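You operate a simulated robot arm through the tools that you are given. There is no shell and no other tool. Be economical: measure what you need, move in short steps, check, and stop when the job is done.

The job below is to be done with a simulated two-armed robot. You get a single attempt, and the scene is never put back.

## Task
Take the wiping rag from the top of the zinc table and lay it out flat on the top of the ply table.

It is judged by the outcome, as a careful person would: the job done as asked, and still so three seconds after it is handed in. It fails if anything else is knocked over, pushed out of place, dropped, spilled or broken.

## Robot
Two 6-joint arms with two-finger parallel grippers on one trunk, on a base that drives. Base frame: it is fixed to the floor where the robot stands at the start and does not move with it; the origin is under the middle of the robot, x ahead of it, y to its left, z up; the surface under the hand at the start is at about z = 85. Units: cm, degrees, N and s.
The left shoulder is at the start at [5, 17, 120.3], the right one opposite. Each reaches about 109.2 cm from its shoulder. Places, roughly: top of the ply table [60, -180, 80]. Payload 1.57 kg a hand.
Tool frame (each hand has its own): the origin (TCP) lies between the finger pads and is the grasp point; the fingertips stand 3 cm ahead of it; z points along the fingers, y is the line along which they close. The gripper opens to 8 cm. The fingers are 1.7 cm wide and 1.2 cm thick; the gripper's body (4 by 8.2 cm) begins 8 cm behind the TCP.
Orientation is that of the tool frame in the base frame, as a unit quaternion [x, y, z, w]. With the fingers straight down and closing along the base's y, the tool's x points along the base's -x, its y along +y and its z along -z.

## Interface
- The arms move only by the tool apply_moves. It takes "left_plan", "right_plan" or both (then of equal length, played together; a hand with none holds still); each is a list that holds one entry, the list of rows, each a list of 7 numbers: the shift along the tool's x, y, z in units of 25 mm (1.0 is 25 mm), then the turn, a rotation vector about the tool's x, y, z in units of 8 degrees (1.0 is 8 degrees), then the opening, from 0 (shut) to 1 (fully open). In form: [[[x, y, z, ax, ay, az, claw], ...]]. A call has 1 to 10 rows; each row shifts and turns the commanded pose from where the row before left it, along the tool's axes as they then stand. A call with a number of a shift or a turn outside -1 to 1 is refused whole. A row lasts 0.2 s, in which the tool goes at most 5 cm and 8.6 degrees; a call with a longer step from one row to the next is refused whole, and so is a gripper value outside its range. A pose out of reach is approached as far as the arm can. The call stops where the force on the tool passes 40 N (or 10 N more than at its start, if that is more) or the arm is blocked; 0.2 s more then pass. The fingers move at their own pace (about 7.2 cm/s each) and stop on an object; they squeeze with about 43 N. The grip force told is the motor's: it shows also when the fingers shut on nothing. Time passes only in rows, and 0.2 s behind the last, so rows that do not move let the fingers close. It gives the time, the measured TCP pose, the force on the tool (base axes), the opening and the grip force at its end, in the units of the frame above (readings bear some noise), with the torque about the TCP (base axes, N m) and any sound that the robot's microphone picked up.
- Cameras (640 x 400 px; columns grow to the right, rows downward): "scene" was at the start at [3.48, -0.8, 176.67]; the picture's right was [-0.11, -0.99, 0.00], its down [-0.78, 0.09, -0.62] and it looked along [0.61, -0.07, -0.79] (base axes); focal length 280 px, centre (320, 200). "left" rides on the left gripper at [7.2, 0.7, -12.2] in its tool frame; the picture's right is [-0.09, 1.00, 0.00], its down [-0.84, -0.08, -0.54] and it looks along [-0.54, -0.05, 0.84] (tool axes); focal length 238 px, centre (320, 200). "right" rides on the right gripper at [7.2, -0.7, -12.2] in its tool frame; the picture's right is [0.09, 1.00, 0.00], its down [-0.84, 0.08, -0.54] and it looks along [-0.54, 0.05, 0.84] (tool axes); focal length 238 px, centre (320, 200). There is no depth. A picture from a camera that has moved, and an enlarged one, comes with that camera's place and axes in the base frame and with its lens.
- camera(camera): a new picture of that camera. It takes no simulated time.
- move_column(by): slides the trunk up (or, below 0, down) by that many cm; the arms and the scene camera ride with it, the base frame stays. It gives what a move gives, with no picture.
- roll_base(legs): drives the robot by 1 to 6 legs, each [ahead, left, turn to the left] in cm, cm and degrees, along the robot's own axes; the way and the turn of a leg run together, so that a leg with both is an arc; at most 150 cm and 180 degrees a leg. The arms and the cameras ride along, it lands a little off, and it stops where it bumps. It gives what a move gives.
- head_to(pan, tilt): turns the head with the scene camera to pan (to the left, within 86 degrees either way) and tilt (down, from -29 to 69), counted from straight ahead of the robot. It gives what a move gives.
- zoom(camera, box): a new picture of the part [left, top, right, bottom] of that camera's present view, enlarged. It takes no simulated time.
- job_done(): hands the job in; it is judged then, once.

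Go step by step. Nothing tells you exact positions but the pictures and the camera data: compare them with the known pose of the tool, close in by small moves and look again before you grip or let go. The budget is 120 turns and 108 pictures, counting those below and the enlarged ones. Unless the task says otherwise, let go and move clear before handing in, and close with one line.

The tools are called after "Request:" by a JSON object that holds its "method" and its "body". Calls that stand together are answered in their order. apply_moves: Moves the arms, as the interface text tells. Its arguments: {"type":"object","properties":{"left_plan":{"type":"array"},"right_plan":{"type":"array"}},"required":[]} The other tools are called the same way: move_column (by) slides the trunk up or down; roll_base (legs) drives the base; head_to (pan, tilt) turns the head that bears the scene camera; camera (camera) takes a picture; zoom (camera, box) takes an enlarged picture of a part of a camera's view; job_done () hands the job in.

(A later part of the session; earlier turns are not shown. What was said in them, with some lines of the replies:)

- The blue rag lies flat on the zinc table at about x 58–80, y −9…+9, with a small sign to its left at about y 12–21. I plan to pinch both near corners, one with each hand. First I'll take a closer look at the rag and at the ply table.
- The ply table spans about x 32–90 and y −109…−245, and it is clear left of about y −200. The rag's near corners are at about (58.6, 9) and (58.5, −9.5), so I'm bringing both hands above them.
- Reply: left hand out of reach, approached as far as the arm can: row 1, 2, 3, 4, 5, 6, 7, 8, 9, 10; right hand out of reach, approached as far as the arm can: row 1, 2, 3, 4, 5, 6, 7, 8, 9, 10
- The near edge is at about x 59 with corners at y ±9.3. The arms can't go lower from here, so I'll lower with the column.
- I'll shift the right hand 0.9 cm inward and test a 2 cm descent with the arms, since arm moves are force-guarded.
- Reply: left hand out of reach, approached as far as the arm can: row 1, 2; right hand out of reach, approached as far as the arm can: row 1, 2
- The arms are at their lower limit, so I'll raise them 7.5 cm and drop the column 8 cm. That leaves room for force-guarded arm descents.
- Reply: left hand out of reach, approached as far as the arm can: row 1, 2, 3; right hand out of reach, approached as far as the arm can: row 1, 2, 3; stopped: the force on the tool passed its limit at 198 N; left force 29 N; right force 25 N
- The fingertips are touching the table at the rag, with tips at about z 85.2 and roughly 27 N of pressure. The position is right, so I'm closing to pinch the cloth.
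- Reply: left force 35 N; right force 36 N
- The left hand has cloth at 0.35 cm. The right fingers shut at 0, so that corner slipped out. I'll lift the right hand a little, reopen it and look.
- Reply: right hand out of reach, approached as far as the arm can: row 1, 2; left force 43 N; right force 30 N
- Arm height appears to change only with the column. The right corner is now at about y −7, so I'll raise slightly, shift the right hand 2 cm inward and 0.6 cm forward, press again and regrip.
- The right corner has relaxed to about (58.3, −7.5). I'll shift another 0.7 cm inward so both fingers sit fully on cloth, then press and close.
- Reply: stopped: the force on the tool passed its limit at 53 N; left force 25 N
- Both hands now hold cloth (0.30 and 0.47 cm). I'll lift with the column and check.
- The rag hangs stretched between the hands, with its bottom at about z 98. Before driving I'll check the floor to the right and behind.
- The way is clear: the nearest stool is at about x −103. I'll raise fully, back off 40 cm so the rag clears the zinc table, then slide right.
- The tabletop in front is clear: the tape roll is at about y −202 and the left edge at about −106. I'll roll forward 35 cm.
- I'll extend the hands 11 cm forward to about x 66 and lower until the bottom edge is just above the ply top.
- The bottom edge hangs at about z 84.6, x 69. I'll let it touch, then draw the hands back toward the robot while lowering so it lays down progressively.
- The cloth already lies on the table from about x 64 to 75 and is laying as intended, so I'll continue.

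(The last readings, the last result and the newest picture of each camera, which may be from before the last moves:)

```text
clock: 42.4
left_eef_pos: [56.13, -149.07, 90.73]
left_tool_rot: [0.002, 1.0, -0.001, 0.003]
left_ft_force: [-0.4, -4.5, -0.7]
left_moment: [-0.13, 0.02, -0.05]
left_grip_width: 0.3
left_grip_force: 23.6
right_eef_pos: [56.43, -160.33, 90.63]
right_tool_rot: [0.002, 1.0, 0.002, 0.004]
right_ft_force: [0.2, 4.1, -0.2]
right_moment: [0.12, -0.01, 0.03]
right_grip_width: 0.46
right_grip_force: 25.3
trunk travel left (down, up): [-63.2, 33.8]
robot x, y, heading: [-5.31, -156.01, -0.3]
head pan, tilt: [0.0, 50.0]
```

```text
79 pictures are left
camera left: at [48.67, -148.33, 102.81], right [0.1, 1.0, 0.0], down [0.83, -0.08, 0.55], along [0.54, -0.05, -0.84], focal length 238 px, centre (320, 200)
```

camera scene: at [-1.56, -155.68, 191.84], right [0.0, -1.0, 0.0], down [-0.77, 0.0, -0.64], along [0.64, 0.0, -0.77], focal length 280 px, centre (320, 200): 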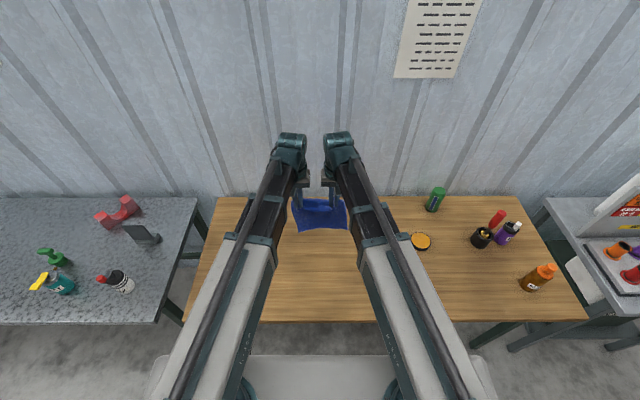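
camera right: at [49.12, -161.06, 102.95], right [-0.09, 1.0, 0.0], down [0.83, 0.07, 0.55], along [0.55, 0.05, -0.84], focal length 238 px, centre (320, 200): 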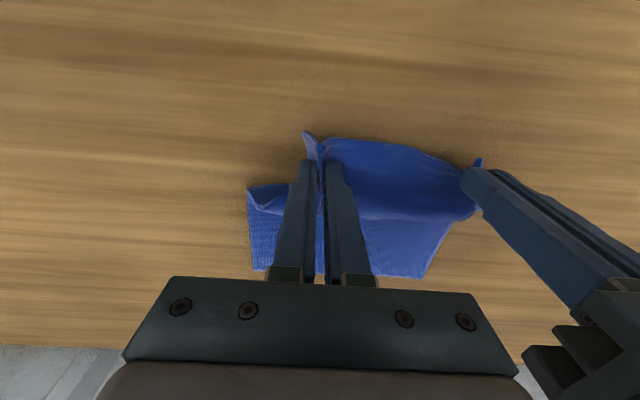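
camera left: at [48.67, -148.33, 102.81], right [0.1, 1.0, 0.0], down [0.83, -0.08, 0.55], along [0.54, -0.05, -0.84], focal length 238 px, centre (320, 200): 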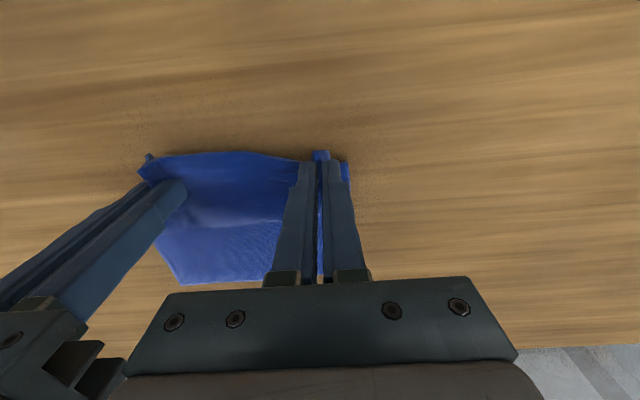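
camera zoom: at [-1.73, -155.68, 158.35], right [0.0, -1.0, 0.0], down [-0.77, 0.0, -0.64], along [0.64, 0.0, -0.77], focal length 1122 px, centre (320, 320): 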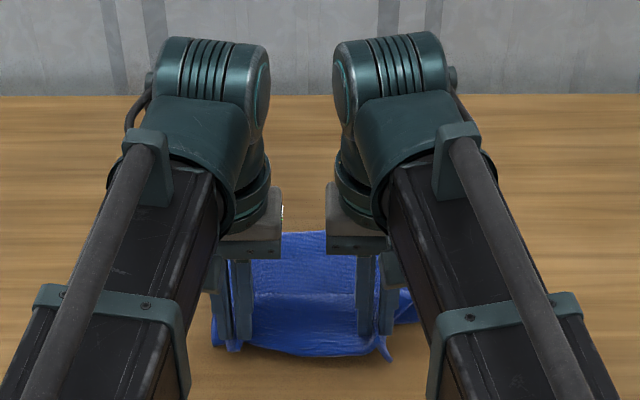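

It is laying out well, with the far edge at about x 76. I'll continue down.

Request:
{"method": "move_column", "body": {"by": -2.5}}

Request:
{"method": "apply_moves", "body": {"left_plan": [[[0.5, 0, 0, 0, 0, 0, 0], [0.5, 0, 0, 0, 0, 0, 0]]], "right_plan": [[[0.5, 0, 0, 0, 0, 0, 0], [0.5, 0, 0, 0, 0, 0, 0]]]}}

Request:
{"method": "move_column", "body": {"by": -2.5}}

Request:
{"method": "apply_moves", "body": {"left_plan": [[[0.4, 0, 0, 0, 0, 0, 0], [0.4, 0, 0, 0, 0, 0, 0]]], "right_plan": [[[0.4, 0, 0, 0, 0, 0, 0], [0.4, 0, 0, 0, 0, 0, 0]]]}}

Request:
{"method": "camera", "body": {"camera": "right"}}

Request:
{"method": "camera", "body": {"camera": "left"}}

```text
clock: 43.0
left_eef_pos: [56.14, -149.19, 88.4]
left_tool_rot: [0.001, 1.0, -0.001, 0.004]
left_ft_force: [-0.1, -1.7, 28.6]
left_moment: [0.02, -0.26, -0.04]
left_grip_width: 0.28
left_grip_force: 24.1
right_eef_pos: [56.4, -160.27, 88.39]
right_tool_rot: [0.002, 1.0, 0.002, 0.005]
right_ft_force: [-0.7, 3.1, 2.0]
right_moment: [0.09, 0.0, 0.03]
right_grip_width: 0.46
right_grip_force: 25.1
trunk travel left (down, up): [-60.8, 36.2]
robot x, y, heading: [-4.95, -155.78, -0.1]
head pan, tilt: [0.0, 50.0]
stopped: the force on the tool passed its limit at 66 N (the readings are from after the stop); the commanded pose is now the measured one
```

```text
clock: 43.8
left_eef_pos: [53.75, -149.15, 88.47]
left_tool_rot: [0.002, 1.0, -0.001, 0.006]
left_ft_force: [1.3, -0.8, 34.9]
left_moment: [0.04, -0.35, -0.03]
left_grip_width: 0.28
left_grip_force: 24.3
right_eef_pos: [53.76, -160.21, 88.4]
right_tool_rot: [0.001, 1.0, 0.002, 0.005]
right_ft_force: [1.7, 2.3, 1.3]
right_moment: [0.09, -0.01, 0.06]
right_grip_width: 0.48
right_grip_force: 25.2
trunk travel left (down, up): [-60.8, 36.2]
robot x, y, heading: [-5.36, -155.61, -0.2]
head pan, tilt: [0.0, 50.0]
stopped in row 2 (left hand): the force on the tool passed its limit at 41 N (the readings are from after the stop); the commanded pose is now the measured one
```

```text
clock: 44.1
left_eef_pos: [53.66, -149.17, 88.38]
left_tool_rot: [0.002, 1.0, -0.001, 0.006]
left_ft_force: [-0.4, -1.4, 40.8]
left_moment: [0.08, -0.36, 0.01]
left_grip_width: 0.28
left_grip_force: 24.4
right_eef_pos: [53.89, -160.37, 88.23]
right_tool_rot: [0.001, 1.0, 0.003, 0.006]
right_ft_force: [0.4, 1.2, 1.7]
right_moment: [0.01, 0.02, 0.01]
right_grip_width: 0.47
right_grip_force: 25.0
trunk travel left (down, up): [-60.8, 36.2]
robot x, y, heading: [-5.09, -155.26, -0.2]
head pan, tilt: [0.0, 50.0]
stopped: the force on the tool passed its limit at 72 N (the readings are from after the stop); the commanded pose is now the measured one
```

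```text
clock: 44.4
left_eef_pos: [53.57, -149.1, 88.44]
left_tool_rot: [0.003, 1.0, -0.001, 0.011]
left_ft_force: [3.1, -0.6, 43.9]
left_moment: [0.08, -0.49, -0.01]
left_grip_width: 0.27
left_grip_force: 23.6
right_eef_pos: [53.53, -160.41, 88.41]
right_tool_rot: [0.002, 1.0, 0.002, 0.005]
right_ft_force: [0.3, 3.1, 2.5]
right_moment: [0.05, -0.03, 0.04]
right_grip_width: 0.45
right_grip_force: 25.4
trunk travel left (down, up): [-60.8, 36.2]
robot x, y, heading: [-5.53, -155.94, -0.3]
head pan, tilt: [0.0, 50.0]
stopped in row 1 (left hand): the force on the tool passed its limit at 53 N (the readings are from after the stop); the commanded pose is now the measured one
```

```text
78 pictures are left
camera right: at [46.15, -160.96, 100.6], right [-0.09, 1.0, 0.0], down [0.83, 0.07, 0.55], along [0.55, 0.05, -0.83], focal length 238 px, centre (320, 200)
```

right: 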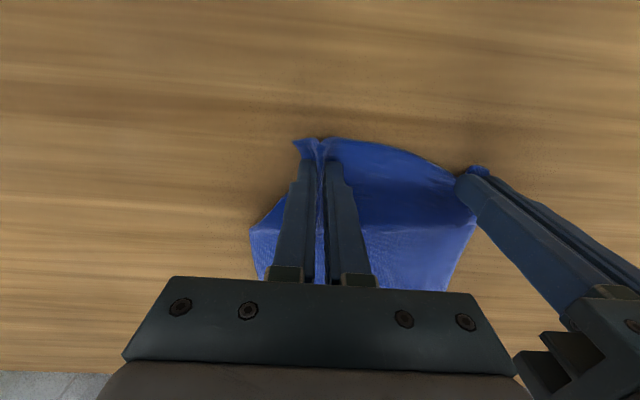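

```text
77 pictures are left
camera left: at [46.03, -148.37, 100.38], right [0.1, 1.0, 0.0], down [0.82, -0.08, 0.56], along [0.56, -0.05, -0.83], focal length 238 px, centre (320, 200)
```

left: 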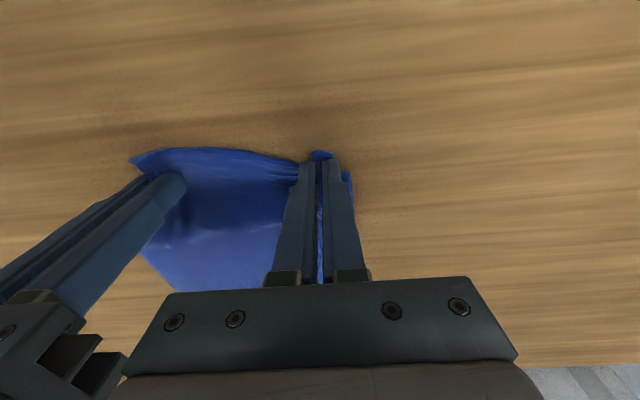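

The ply top is really at about z 85, so the tips are already on the table. I'll relieve the pressure by 0.8 cm, then pull back about 3 cm to take out the slack.

Request:
{"method": "move_column", "body": {"by": 0.8}}

Request:
{"method": "apply_moves", "body": {"left_plan": [[[0.4, 0, 0, 0, 0, 0, 0], [0.4, 0, 0, 0, 0, 0, 0], [0.4, 0, 0, 0, 0, 0, 0]]], "right_plan": [[[0.4, 0, 0, 0, 0, 0, 0], [0.4, 0, 0, 0, 0, 0, 0], [0.4, 0, 0, 0, 0, 0, 0]]]}}

Request:
{"method": "camera", "body": {"camera": "right"}}

Request:
{"method": "camera", "body": {"camera": "left"}}

Request:
{"method": "zoom", "body": {"camera": "scene", "box": [240, 140, 400, 240]}}

```text
clock: 45.0
left_eef_pos: [53.8, -149.06, 89.1]
left_tool_rot: [0.003, 1.0, -0.001, 0.008]
left_ft_force: [-0.7, -2.0, -0.2]
left_moment: [-0.09, 0.01, -0.04]
left_grip_width: 0.29
left_grip_force: 24.4
right_eef_pos: [53.71, -160.37, 89.05]
right_tool_rot: [0.002, 1.0, 0.002, 0.004]
right_ft_force: [0.1, 1.5, -0.4]
right_moment: [0.05, -0.02, 0.03]
right_grip_width: 0.48
right_grip_force: 25.1
trunk travel left (down, up): [-61.6, 35.4]
robot x, y, heading: [-5.59, -155.9, -0.4]
head pan, tilt: [0.0, 50.0]
```

```text
clock: 45.8
left_eef_pos: [50.85, -149.14, 89.07]
left_tool_rot: [0.003, 1.0, 0.0, 0.01]
left_ft_force: [-0.3, -2.5, -0.8]
left_moment: [-0.05, 0.01, -0.03]
left_grip_width: 0.31
left_grip_force: 23.9
right_eef_pos: [50.66, -160.28, 89.12]
right_tool_rot: [0.002, 1.0, 0.002, 0.005]
right_ft_force: [0.7, 2.3, -0.3]
right_moment: [0.05, -0.01, 0.04]
right_grip_width: 0.44
right_grip_force: 25.1
trunk travel left (down, up): [-61.6, 35.4]
robot x, y, heading: [-5.86, -155.64, -0.2]
head pan, tilt: [0.0, 50.0]
```

```text
76 pictures are left
camera right: at [43.3, -160.96, 101.27], right [-0.09, 1.0, 0.0], down [0.83, 0.07, 0.55], along [0.55, 0.05, -0.84], focal length 238 px, centre (320, 200)
```

right: 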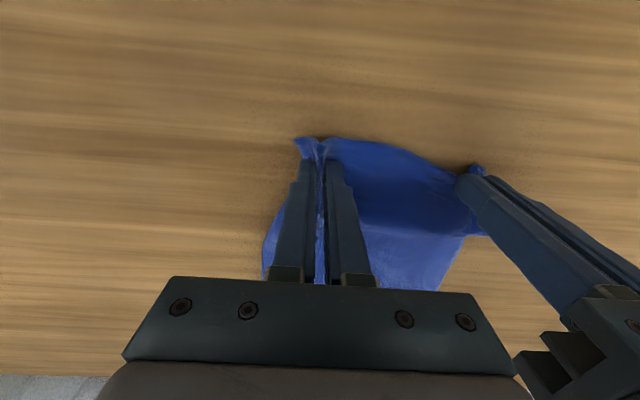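

```text
75 pictures are left
camera left: at [43.19, -148.36, 101.05], right [0.1, 1.0, 0.0], down [0.83, -0.08, 0.56], along [0.55, -0.05, -0.83], focal length 238 px, centre (320, 200)
```

left: 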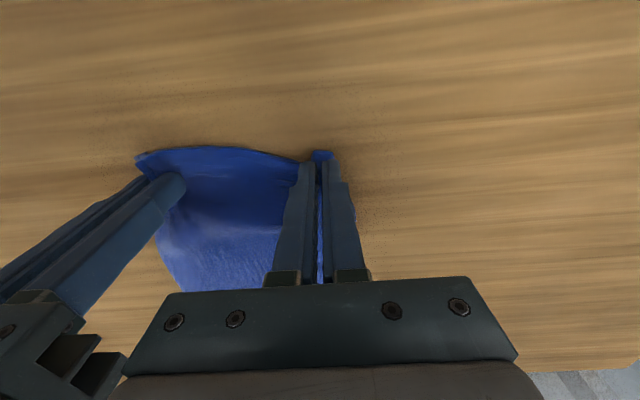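

```text
4.00 times, centred on (320, 190) of scene
camera zoom: at [-1.67, -155.68, 156.68], right [0.0, -1.0, 0.0], down [-0.77, 0.0, -0.64], along [0.64, 0.0, -0.77], focal length 1122 px, centre (320, 240)
```

zoom: 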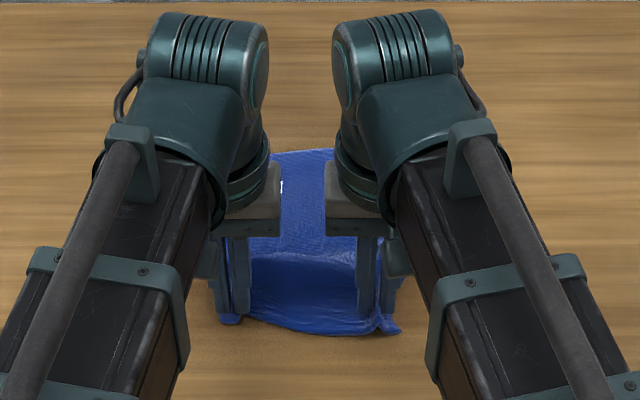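

The cloth is taut lengthwise, with the far edge at about x 68. I'll lower to near contact, open gently and rise.

Request:
{"method": "move_column", "body": {"by": -0.4}}

Request:
{"method": "apply_moves", "body": {"left_plan": [[[0, 0, 0, 0, 0, 0, 0.15], [0, 0, 0, 0, 0, 0, 0.3], [0, 0, 0, 0, 0, 0, 0.4], [0, 0, 0, 0, 0, 0, 0.4]]], "right_plan": [[[0, 0, 0, 0, 0, 0, 0.15], [0, 0, 0, 0, 0, 0, 0.3], [0, 0, 0, 0, 0, 0, 0.4], [0, 0, 0, 0, 0, 0, 0.4]]]}}

Request:
{"method": "move_column", "body": {"by": 12}}

Request:
{"method": "camera", "body": {"camera": "right"}}

Request:
{"method": "camera", "body": {"camera": "left"}}

Request:
{"method": "zoom", "body": {"camera": "scene", "box": [240, 120, 400, 220]}}

```text
clock: 46.3
left_eef_pos: [50.77, -149.07, 88.53]
left_tool_rot: [0.002, 1.0, -0.001, 0.009]
left_ft_force: [0.1, -2.9, -0.2]
left_moment: [-0.03, 0.0, -0.05]
left_grip_width: 0.28
left_grip_force: 24.5
right_eef_pos: [50.58, -160.3, 88.75]
right_tool_rot: [0.001, 1.0, 0.003, 0.004]
right_ft_force: [0.2, 2.4, 1.0]
right_moment: [0.08, -0.01, 0.03]
right_grip_width: 0.44
right_grip_force: 25.3
trunk travel left (down, up): [-61.2, 35.8]
robot x, y, heading: [-5.48, -156.0, -0.2]
head pan, tilt: [0.0, 50.0]
```

```text
clock: 47.3
left_eef_pos: [50.65, -149.15, 88.7]
left_tool_rot: [0.001, 1.0, -0.001, 0.01]
left_ft_force: [0.7, 0.0, -0.3]
left_moment: [0.0, -0.01, -0.02]
left_grip_width: 3.18
left_grip_force: 0.0
right_eef_pos: [50.68, -160.41, 88.6]
right_tool_rot: [0.001, 1.0, 0.002, 0.005]
right_ft_force: [-0.7, 0.2, 0.5]
right_moment: [0.01, 0.02, 0.0]
right_grip_width: 3.2
right_grip_force: 0.0
trunk travel left (down, up): [-61.2, 35.8]
robot x, y, heading: [-5.09, -155.64, -0.2]
head pan, tilt: [0.0, 50.0]
```

```text
clock: 48.8
left_eef_pos: [50.84, -149.2, 100.57]
left_tool_rot: [0.002, 1.0, -0.001, 0.009]
left_ft_force: [-0.3, 0.3, -0.2]
left_moment: [0.03, 0.01, 0.02]
left_grip_width: 3.19
left_grip_force: 0.0
right_eef_pos: [50.54, -160.37, 100.61]
right_tool_rot: [0.002, 1.0, 0.002, 0.004]
right_ft_force: [0.6, 0.1, -0.5]
right_moment: [-0.01, -0.02, -0.03]
right_grip_width: 3.18
right_grip_force: 0.0
trunk travel left (down, up): [-73.2, 23.8]
robot x, y, heading: [-5.65, -155.5, -0.2]
head pan, tilt: [0.0, 50.0]
```

```text
73 pictures are left
camera right: at [43.34, -160.95, 112.85], right [-0.09, 1.0, 0.0], down [0.83, 0.07, 0.55], along [0.55, 0.05, -0.84], focal length 238 px, centre (320, 200)
```

right: 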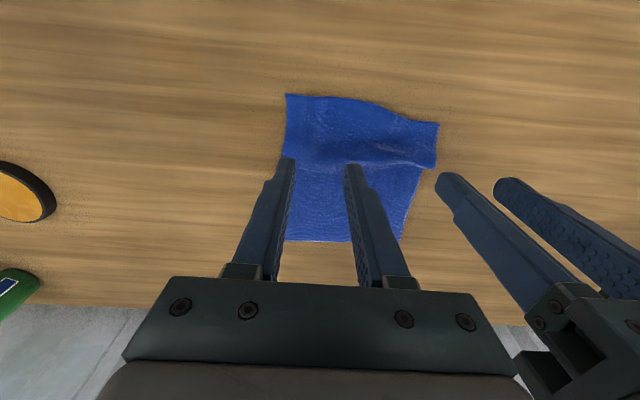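

```text
72 pictures are left
camera left: at [43.23, -148.35, 112.64], right [0.1, 1.0, 0.0], down [0.83, -0.08, 0.56], along [0.55, -0.05, -0.83], focal length 238 px, centre (320, 200)
```

left: 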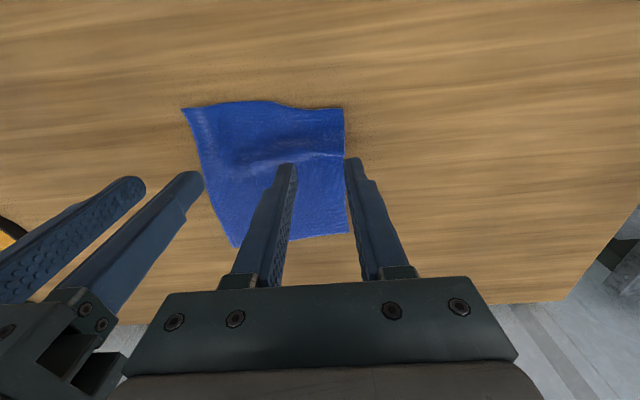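

```text
4.00 times, centred on (320, 170) of scene
camera zoom: at [-1.64, -155.68, 168.28], right [0.0, -1.0, 0.0], down [-0.77, 0.0, -0.64], along [0.64, 0.0, -0.77], focal length 1122 px, centre (320, 320)
```

zoom: 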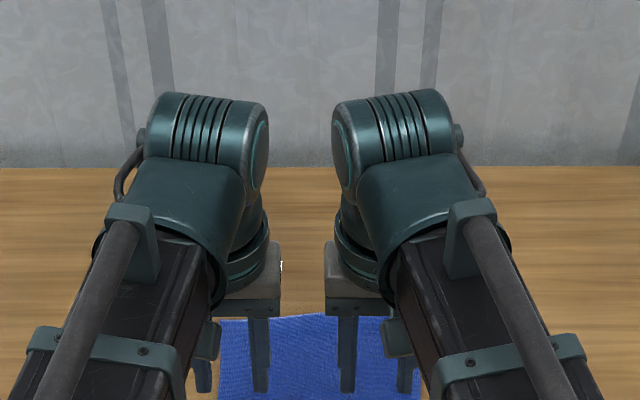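

The rag is lying nearly flat, with a slight ridge on its left side. I'll rise and spread the arms to see it clearly.

Request:
{"method": "move_column", "body": {"by": 15}}

Request:
{"method": "apply_moves", "body": {"left_plan": [[[0, 1, 0, 0, 0, 0, 0.2], [0, 1, 0, 0, 0, 0, 0], [0, 1, 0, 0, 0, 0, 0], [0, 1, 0, 0, 0, 0, 0], [0, 1, 0, 0, 0, 0, 0]]], "right_plan": [[[0, -1, 0, 0, 0, 0, 0.2], [0, -1, 0, 0, 0, 0, 0], [0, -1, 0, 0, 0, 0, 0], [0, -1, 0, 0, 0, 0, 0], [0, -1, 0, 0, 0, 0, 0]]]}}

Request:
{"method": "zoom", "body": {"camera": "scene", "box": [240, 170, 400, 270]}}

```text
clock: 50.6
left_eef_pos: [50.78, -149.08, 115.56]
left_tool_rot: [0.001, 1.0, -0.002, 0.01]
left_ft_force: [0.3, -0.1, 0.7]
left_moment: [-0.01, -0.03, 0.0]
left_grip_width: 3.21
left_grip_force: 0.1
right_eef_pos: [50.68, -160.22, 115.61]
right_tool_rot: [0.002, 1.0, 0.002, 0.003]
right_ft_force: [-0.3, -0.2, 0.0]
right_moment: [-0.02, 0.0, -0.02]
right_grip_width: 3.19
right_grip_force: 0.1
trunk travel left (down, up): [-88.2, 8.8]
robot x, y, heading: [-5.16, -155.41, -0.2]
head pan, tilt: [0.0, 50.0]
```

```text
clock: 51.8
left_eef_pos: [50.74, -136.6, 115.66]
left_tool_rot: [0.003, 1.0, 0.0, 0.009]
left_ft_force: [0.5, -0.2, -0.2]
left_moment: [0.05, 0.0, -0.01]
left_grip_width: 0.02
left_grip_force: 21.3
right_eef_pos: [50.48, -172.82, 115.66]
right_tool_rot: [0.002, 1.0, 0.003, 0.004]
right_ft_force: [-0.3, -0.8, 0.2]
right_moment: [0.02, 0.01, 0.03]
right_grip_width: 0.0
right_grip_force: 20.8
trunk travel left (down, up): [-88.2, 8.8]
robot x, y, heading: [-5.44, -155.58, -0.3]
head pan, tilt: [0.0, 50.0]
```

```text
4.00 times, centred on (320, 220) of scene
camera zoom: at [-1.66, -155.68, 183.28], right [0.0, -1.0, 0.0], down [-0.77, 0.0, -0.64], along [0.64, 0.0, -0.77], focal length 1122 px, centre (320, 120)
```

zoom: 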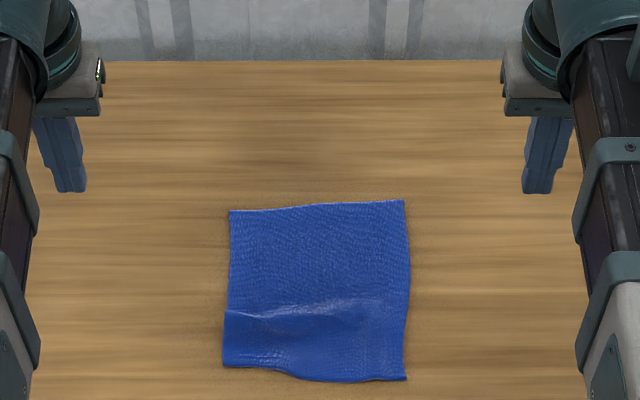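

The rag is out nearly flat. The left side measures about 18 cm against 21 on the right, so a small pleat remains. I'll press the near-left corner with the closed left fingers and draw it toward me, while the right fingers anchor the far part.

Request:
{"method": "apply_moves", "body": {"left_plan": [[[0, -0.9, 0, 0, 0, 0, 0], [0, -0.9, 0, 0, 0, 0, 0], [0, -0.9, 0, 0, 0, 0, 0], [0, -0.9, 0, 0, 0, 0, 0], [0, -0.9, 0, 0, 0, 0, 0]]], "right_plan": [[[-1, 1, 0, 0, 0, 0, 0], [-1, 1, 0, 0, 0, 0, 0], [-1, 1, 0, 0, 0, 0, 0], [-1, 1, 0, 0, 0, 0, 0], [-1, 1, 0, 0, 0, 0, 0]]]}}

Request:
{"method": "move_column", "body": {"by": -22}}

Request:
{"method": "camera", "body": {"camera": "left"}}

Request:
{"method": "camera", "body": {"camera": "right"}}

```text
clock: 53.0
left_eef_pos: [50.77, -147.97, 115.55]
left_tool_rot: [0.002, 1.0, -0.001, 0.01]
left_ft_force: [0.6, 0.0, 0.6]
left_moment: [0.01, 0.03, 0.02]
left_grip_width: 0.0
left_grip_force: 21.2
right_eef_pos: [63.13, -160.27, 115.66]
right_tool_rot: [0.002, 1.0, 0.002, 0.003]
right_ft_force: [0.1, -0.5, 0.2]
right_moment: [-0.03, -0.01, 0.01]
right_grip_width: 0.0
right_grip_force: 21.5
trunk travel left (down, up): [-88.2, 8.8]
robot x, y, heading: [-5.34, -155.81, -0.2]
head pan, tilt: [0.0, 50.0]
```

```text
clock: 55.3
left_eef_pos: [50.67, -147.86, 93.71]
left_tool_rot: [0.002, 1.0, -0.001, 0.01]
left_ft_force: [0.9, -0.1, -0.8]
left_moment: [-0.02, 0.02, 0.01]
left_grip_width: 0.0
left_grip_force: 21.6
right_eef_pos: [63.08, -160.35, 93.61]
right_tool_rot: [0.002, 1.0, 0.003, 0.004]
right_ft_force: [-0.7, 0.8, 0.0]
right_moment: [0.0, 0.02, -0.03]
right_grip_width: 0.0
right_grip_force: 21.3
trunk travel left (down, up): [-66.2, 30.8]
robot x, y, heading: [-5.44, -155.85, -0.2]
head pan, tilt: [0.0, 50.0]
```

```text
69 pictures are left
camera left: at [43.16, -147.07, 105.66], right [0.1, 1.0, 0.0], down [0.83, -0.08, 0.56], along [0.55, -0.05, -0.83], focal length 238 px, centre (320, 200)
```

left: 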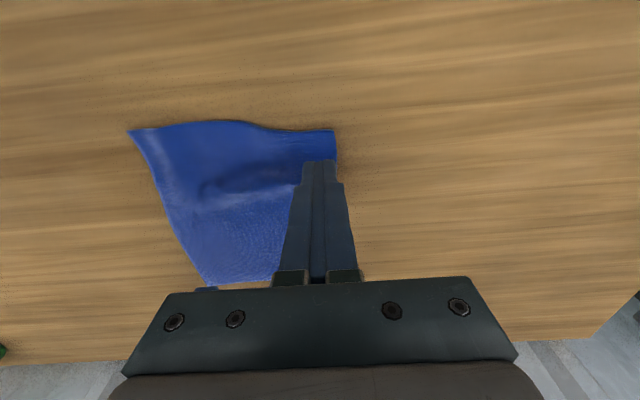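

```text
68 pictures are left
camera right: at [55.77, -160.99, 105.87], right [-0.09, 1.0, 0.0], down [0.83, 0.07, 0.55], along [0.55, 0.05, -0.84], focal length 238 px, centre (320, 200)
```

right: 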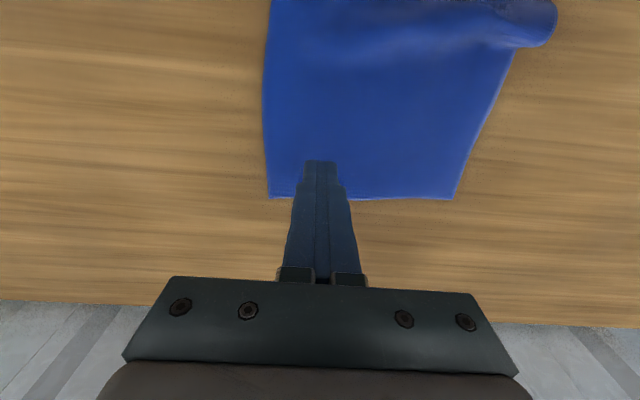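

A raised bulge shows just beyond the left fingertips. I'll press down and drag.

Request:
{"method": "move_column", "body": {"by": -6}}

Request:
{"method": "apply_moves", "body": {"left_plan": [[[0.3, 0, 0, 0, 0, 0, 0], [0.3, 0, 0, 0, 0, 0, 0], [0.3, 0, 0, 0, 0, 0, 0], [0.3, 0, 0, 0, 0, 0, 0]]]}}

Request:
{"method": "camera", "body": {"camera": "left"}}

Request:
{"method": "camera", "body": {"camera": "right"}}

```text
clock: 56.2
left_eef_pos: [50.57, -147.79, 88.3]
left_tool_rot: [0.002, 1.0, -0.001, 0.012]
left_ft_force: [-3.3, -0.6, 15.3]
left_moment: [-0.01, 0.08, 0.0]
left_grip_width: 0.01
left_grip_force: 20.8
right_eef_pos: [62.91, -160.33, 88.36]
right_tool_rot: [0.002, 1.0, 0.003, 0.005]
right_ft_force: [-3.4, -0.4, 12.4]
right_moment: [-0.03, 0.14, 0.03]
right_grip_width: 0.02
right_grip_force: 21.0
trunk travel left (down, up): [-60.6, 36.4]
robot x, y, heading: [-5.21, -155.52, -0.1]
head pan, tilt: [0.0, 50.0]
stopped: the force on the tool passed its limit at 85 N (the readings are from after the stop); the commanded pose is now the measured one
```

```text
clock: 57.2
left_eef_pos: [47.59, -147.85, 88.3]
left_tool_rot: [0.002, 1.0, -0.001, 0.011]
left_ft_force: [7.7, 0.5, 25.8]
left_moment: [-0.02, -0.24, -0.02]
left_grip_width: 0.0
left_grip_force: 20.9
right_eef_pos: [63.12, -160.25, 88.29]
right_tool_rot: [0.002, 1.0, 0.003, 0.006]
right_ft_force: [-4.4, -0.7, 16.7]
right_moment: [-0.02, 0.2, 0.01]
right_grip_width: 0.02
right_grip_force: 21.3
trunk travel left (down, up): [-60.6, 36.4]
robot x, y, heading: [-5.19, -155.74, -0.3]
head pan, tilt: [0.0, 50.0]
```

```text
67 pictures are left
camera left: at [40.09, -147.07, 100.22], right [0.1, 1.0, 0.0], down [0.82, -0.08, 0.56], along [0.56, -0.05, -0.83], focal length 238 px, centre (320, 200)
```

left: 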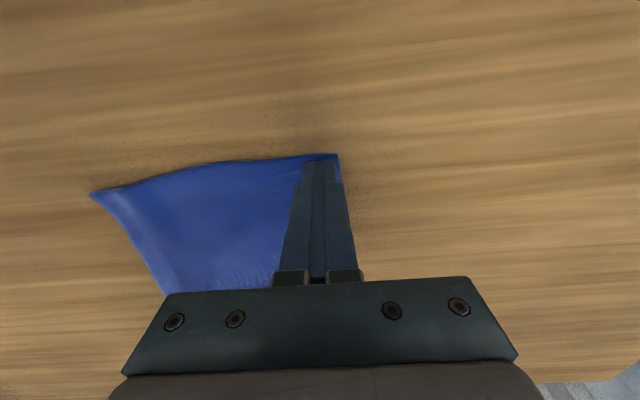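

```text
66 pictures are left
camera right: at [55.68, -160.99, 100.47], right [-0.09, 1.0, 0.0], down [0.83, 0.07, 0.55], along [0.55, 0.05, -0.83], focal length 238 px, centre (320, 200)
```

right: 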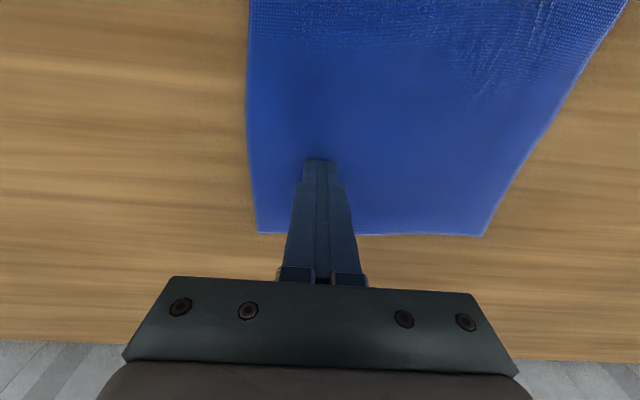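

The pleat is pulled out and the rag looks flat. I'll rise clear, spread the hands and check.

Request:
{"method": "move_column", "body": {"by": 27}}

Request:
{"method": "apply_moves", "body": {"left_plan": [[[0, 1, 0, 0, 0, 0, 0], [0, 1, 0, 0, 0, 0, 0], [0, 1, 0, 0, 0, 0, 0], [0, 1, 0, 0, 0, 0, 0], [0, 1, 0, 0, 0, 0, 0]]], "right_plan": [[[0, -1, 0, 0, 0, 0, 0], [0, -1, 0, 0, 0, 0, 0], [0, -1, 0, 0, 0, 0, 0], [0, -1, 0, 0, 0, 0, 0], [0, -1, 0, 0, 0, 0, 0]]]}}

Request:
{"method": "zoom", "body": {"camera": "scene", "box": [240, 170, 400, 270]}}

Request:
{"method": "camera", "body": {"camera": "scene"}}

```text
clock: 59.9
left_eef_pos: [47.82, -147.84, 115.13]
left_tool_rot: [0.001, 1.0, 0.0, 0.01]
left_ft_force: [0.7, -0.8, 0.6]
left_moment: [0.0, -0.02, -0.02]
left_grip_width: 0.0
left_grip_force: 21.2
right_eef_pos: [63.3, -160.28, 115.12]
right_tool_rot: [0.002, 1.0, 0.003, 0.005]
right_ft_force: [-0.4, -0.2, 0.6]
right_moment: [0.01, 0.01, -0.01]
right_grip_width: 0.02
right_grip_force: 21.4
trunk travel left (down, up): [-87.6, 9.4]
robot x, y, heading: [-5.08, -155.67, -0.2]
head pan, tilt: [0.0, 50.0]
```

```text
clock: 61.1
left_eef_pos: [47.89, -135.38, 115.15]
left_tool_rot: [0.001, 1.0, -0.001, 0.01]
left_ft_force: [-0.3, 0.2, 0.3]
left_moment: [-0.03, 0.02, 0.01]
left_grip_width: 0.03
left_grip_force: 21.0
right_eef_pos: [63.23, -172.88, 115.09]
right_tool_rot: [0.002, 1.0, 0.003, 0.006]
right_ft_force: [-0.3, 0.5, -0.1]
right_moment: [-0.03, -0.01, 0.02]
right_grip_width: 0.0
right_grip_force: 21.3
trunk travel left (down, up): [-87.6, 9.4]
robot x, y, heading: [-5.37, -155.88, -0.1]
head pan, tilt: [0.0, 50.0]
```

```text
4.00 times, centred on (320, 220) of scene
camera zoom: at [-1.63, -155.68, 182.76], right [0.0, -1.0, 0.0], down [-0.77, 0.0, -0.64], along [0.64, 0.0, -0.77], focal length 1122 px, centre (320, 120)
```

zoom: 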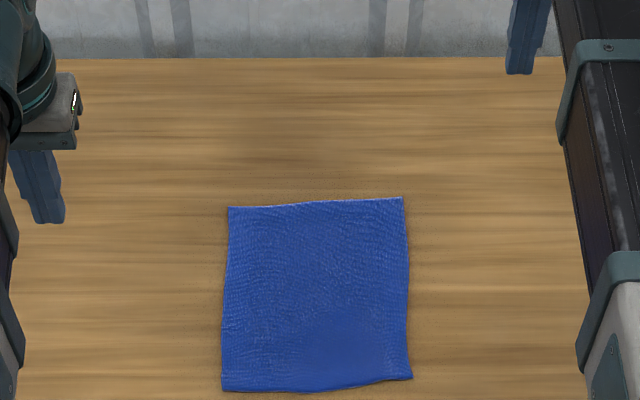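

```text
64 pictures are left
camera scene: at [-1.63, -155.68, 182.76], right [0.0, -1.0, 0.0], down [-0.77, 0.0, -0.64], along [0.64, 0.0, -0.77], focal length 280 px, centre (320, 200)
```

scene: 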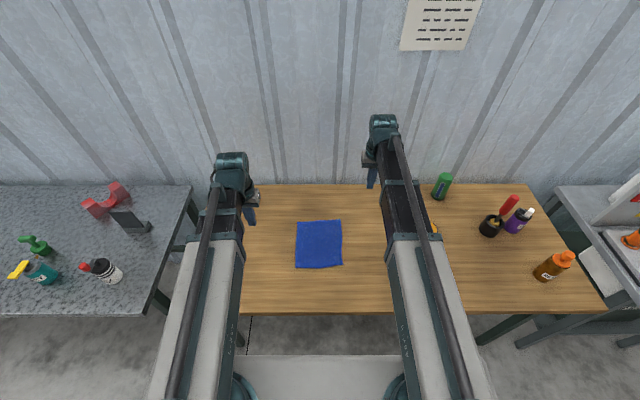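

The rag lies completely flat on the ply table, both hands are clear, and everything else in view is undisturbed. I'm handing the job in.

Request:
{"method": "job_done", "body": {}}

```text
The job is handed in.
```

The wiping rag is off the zinc table and lies flat on the ply table; nothing I saw was knocked or moved.
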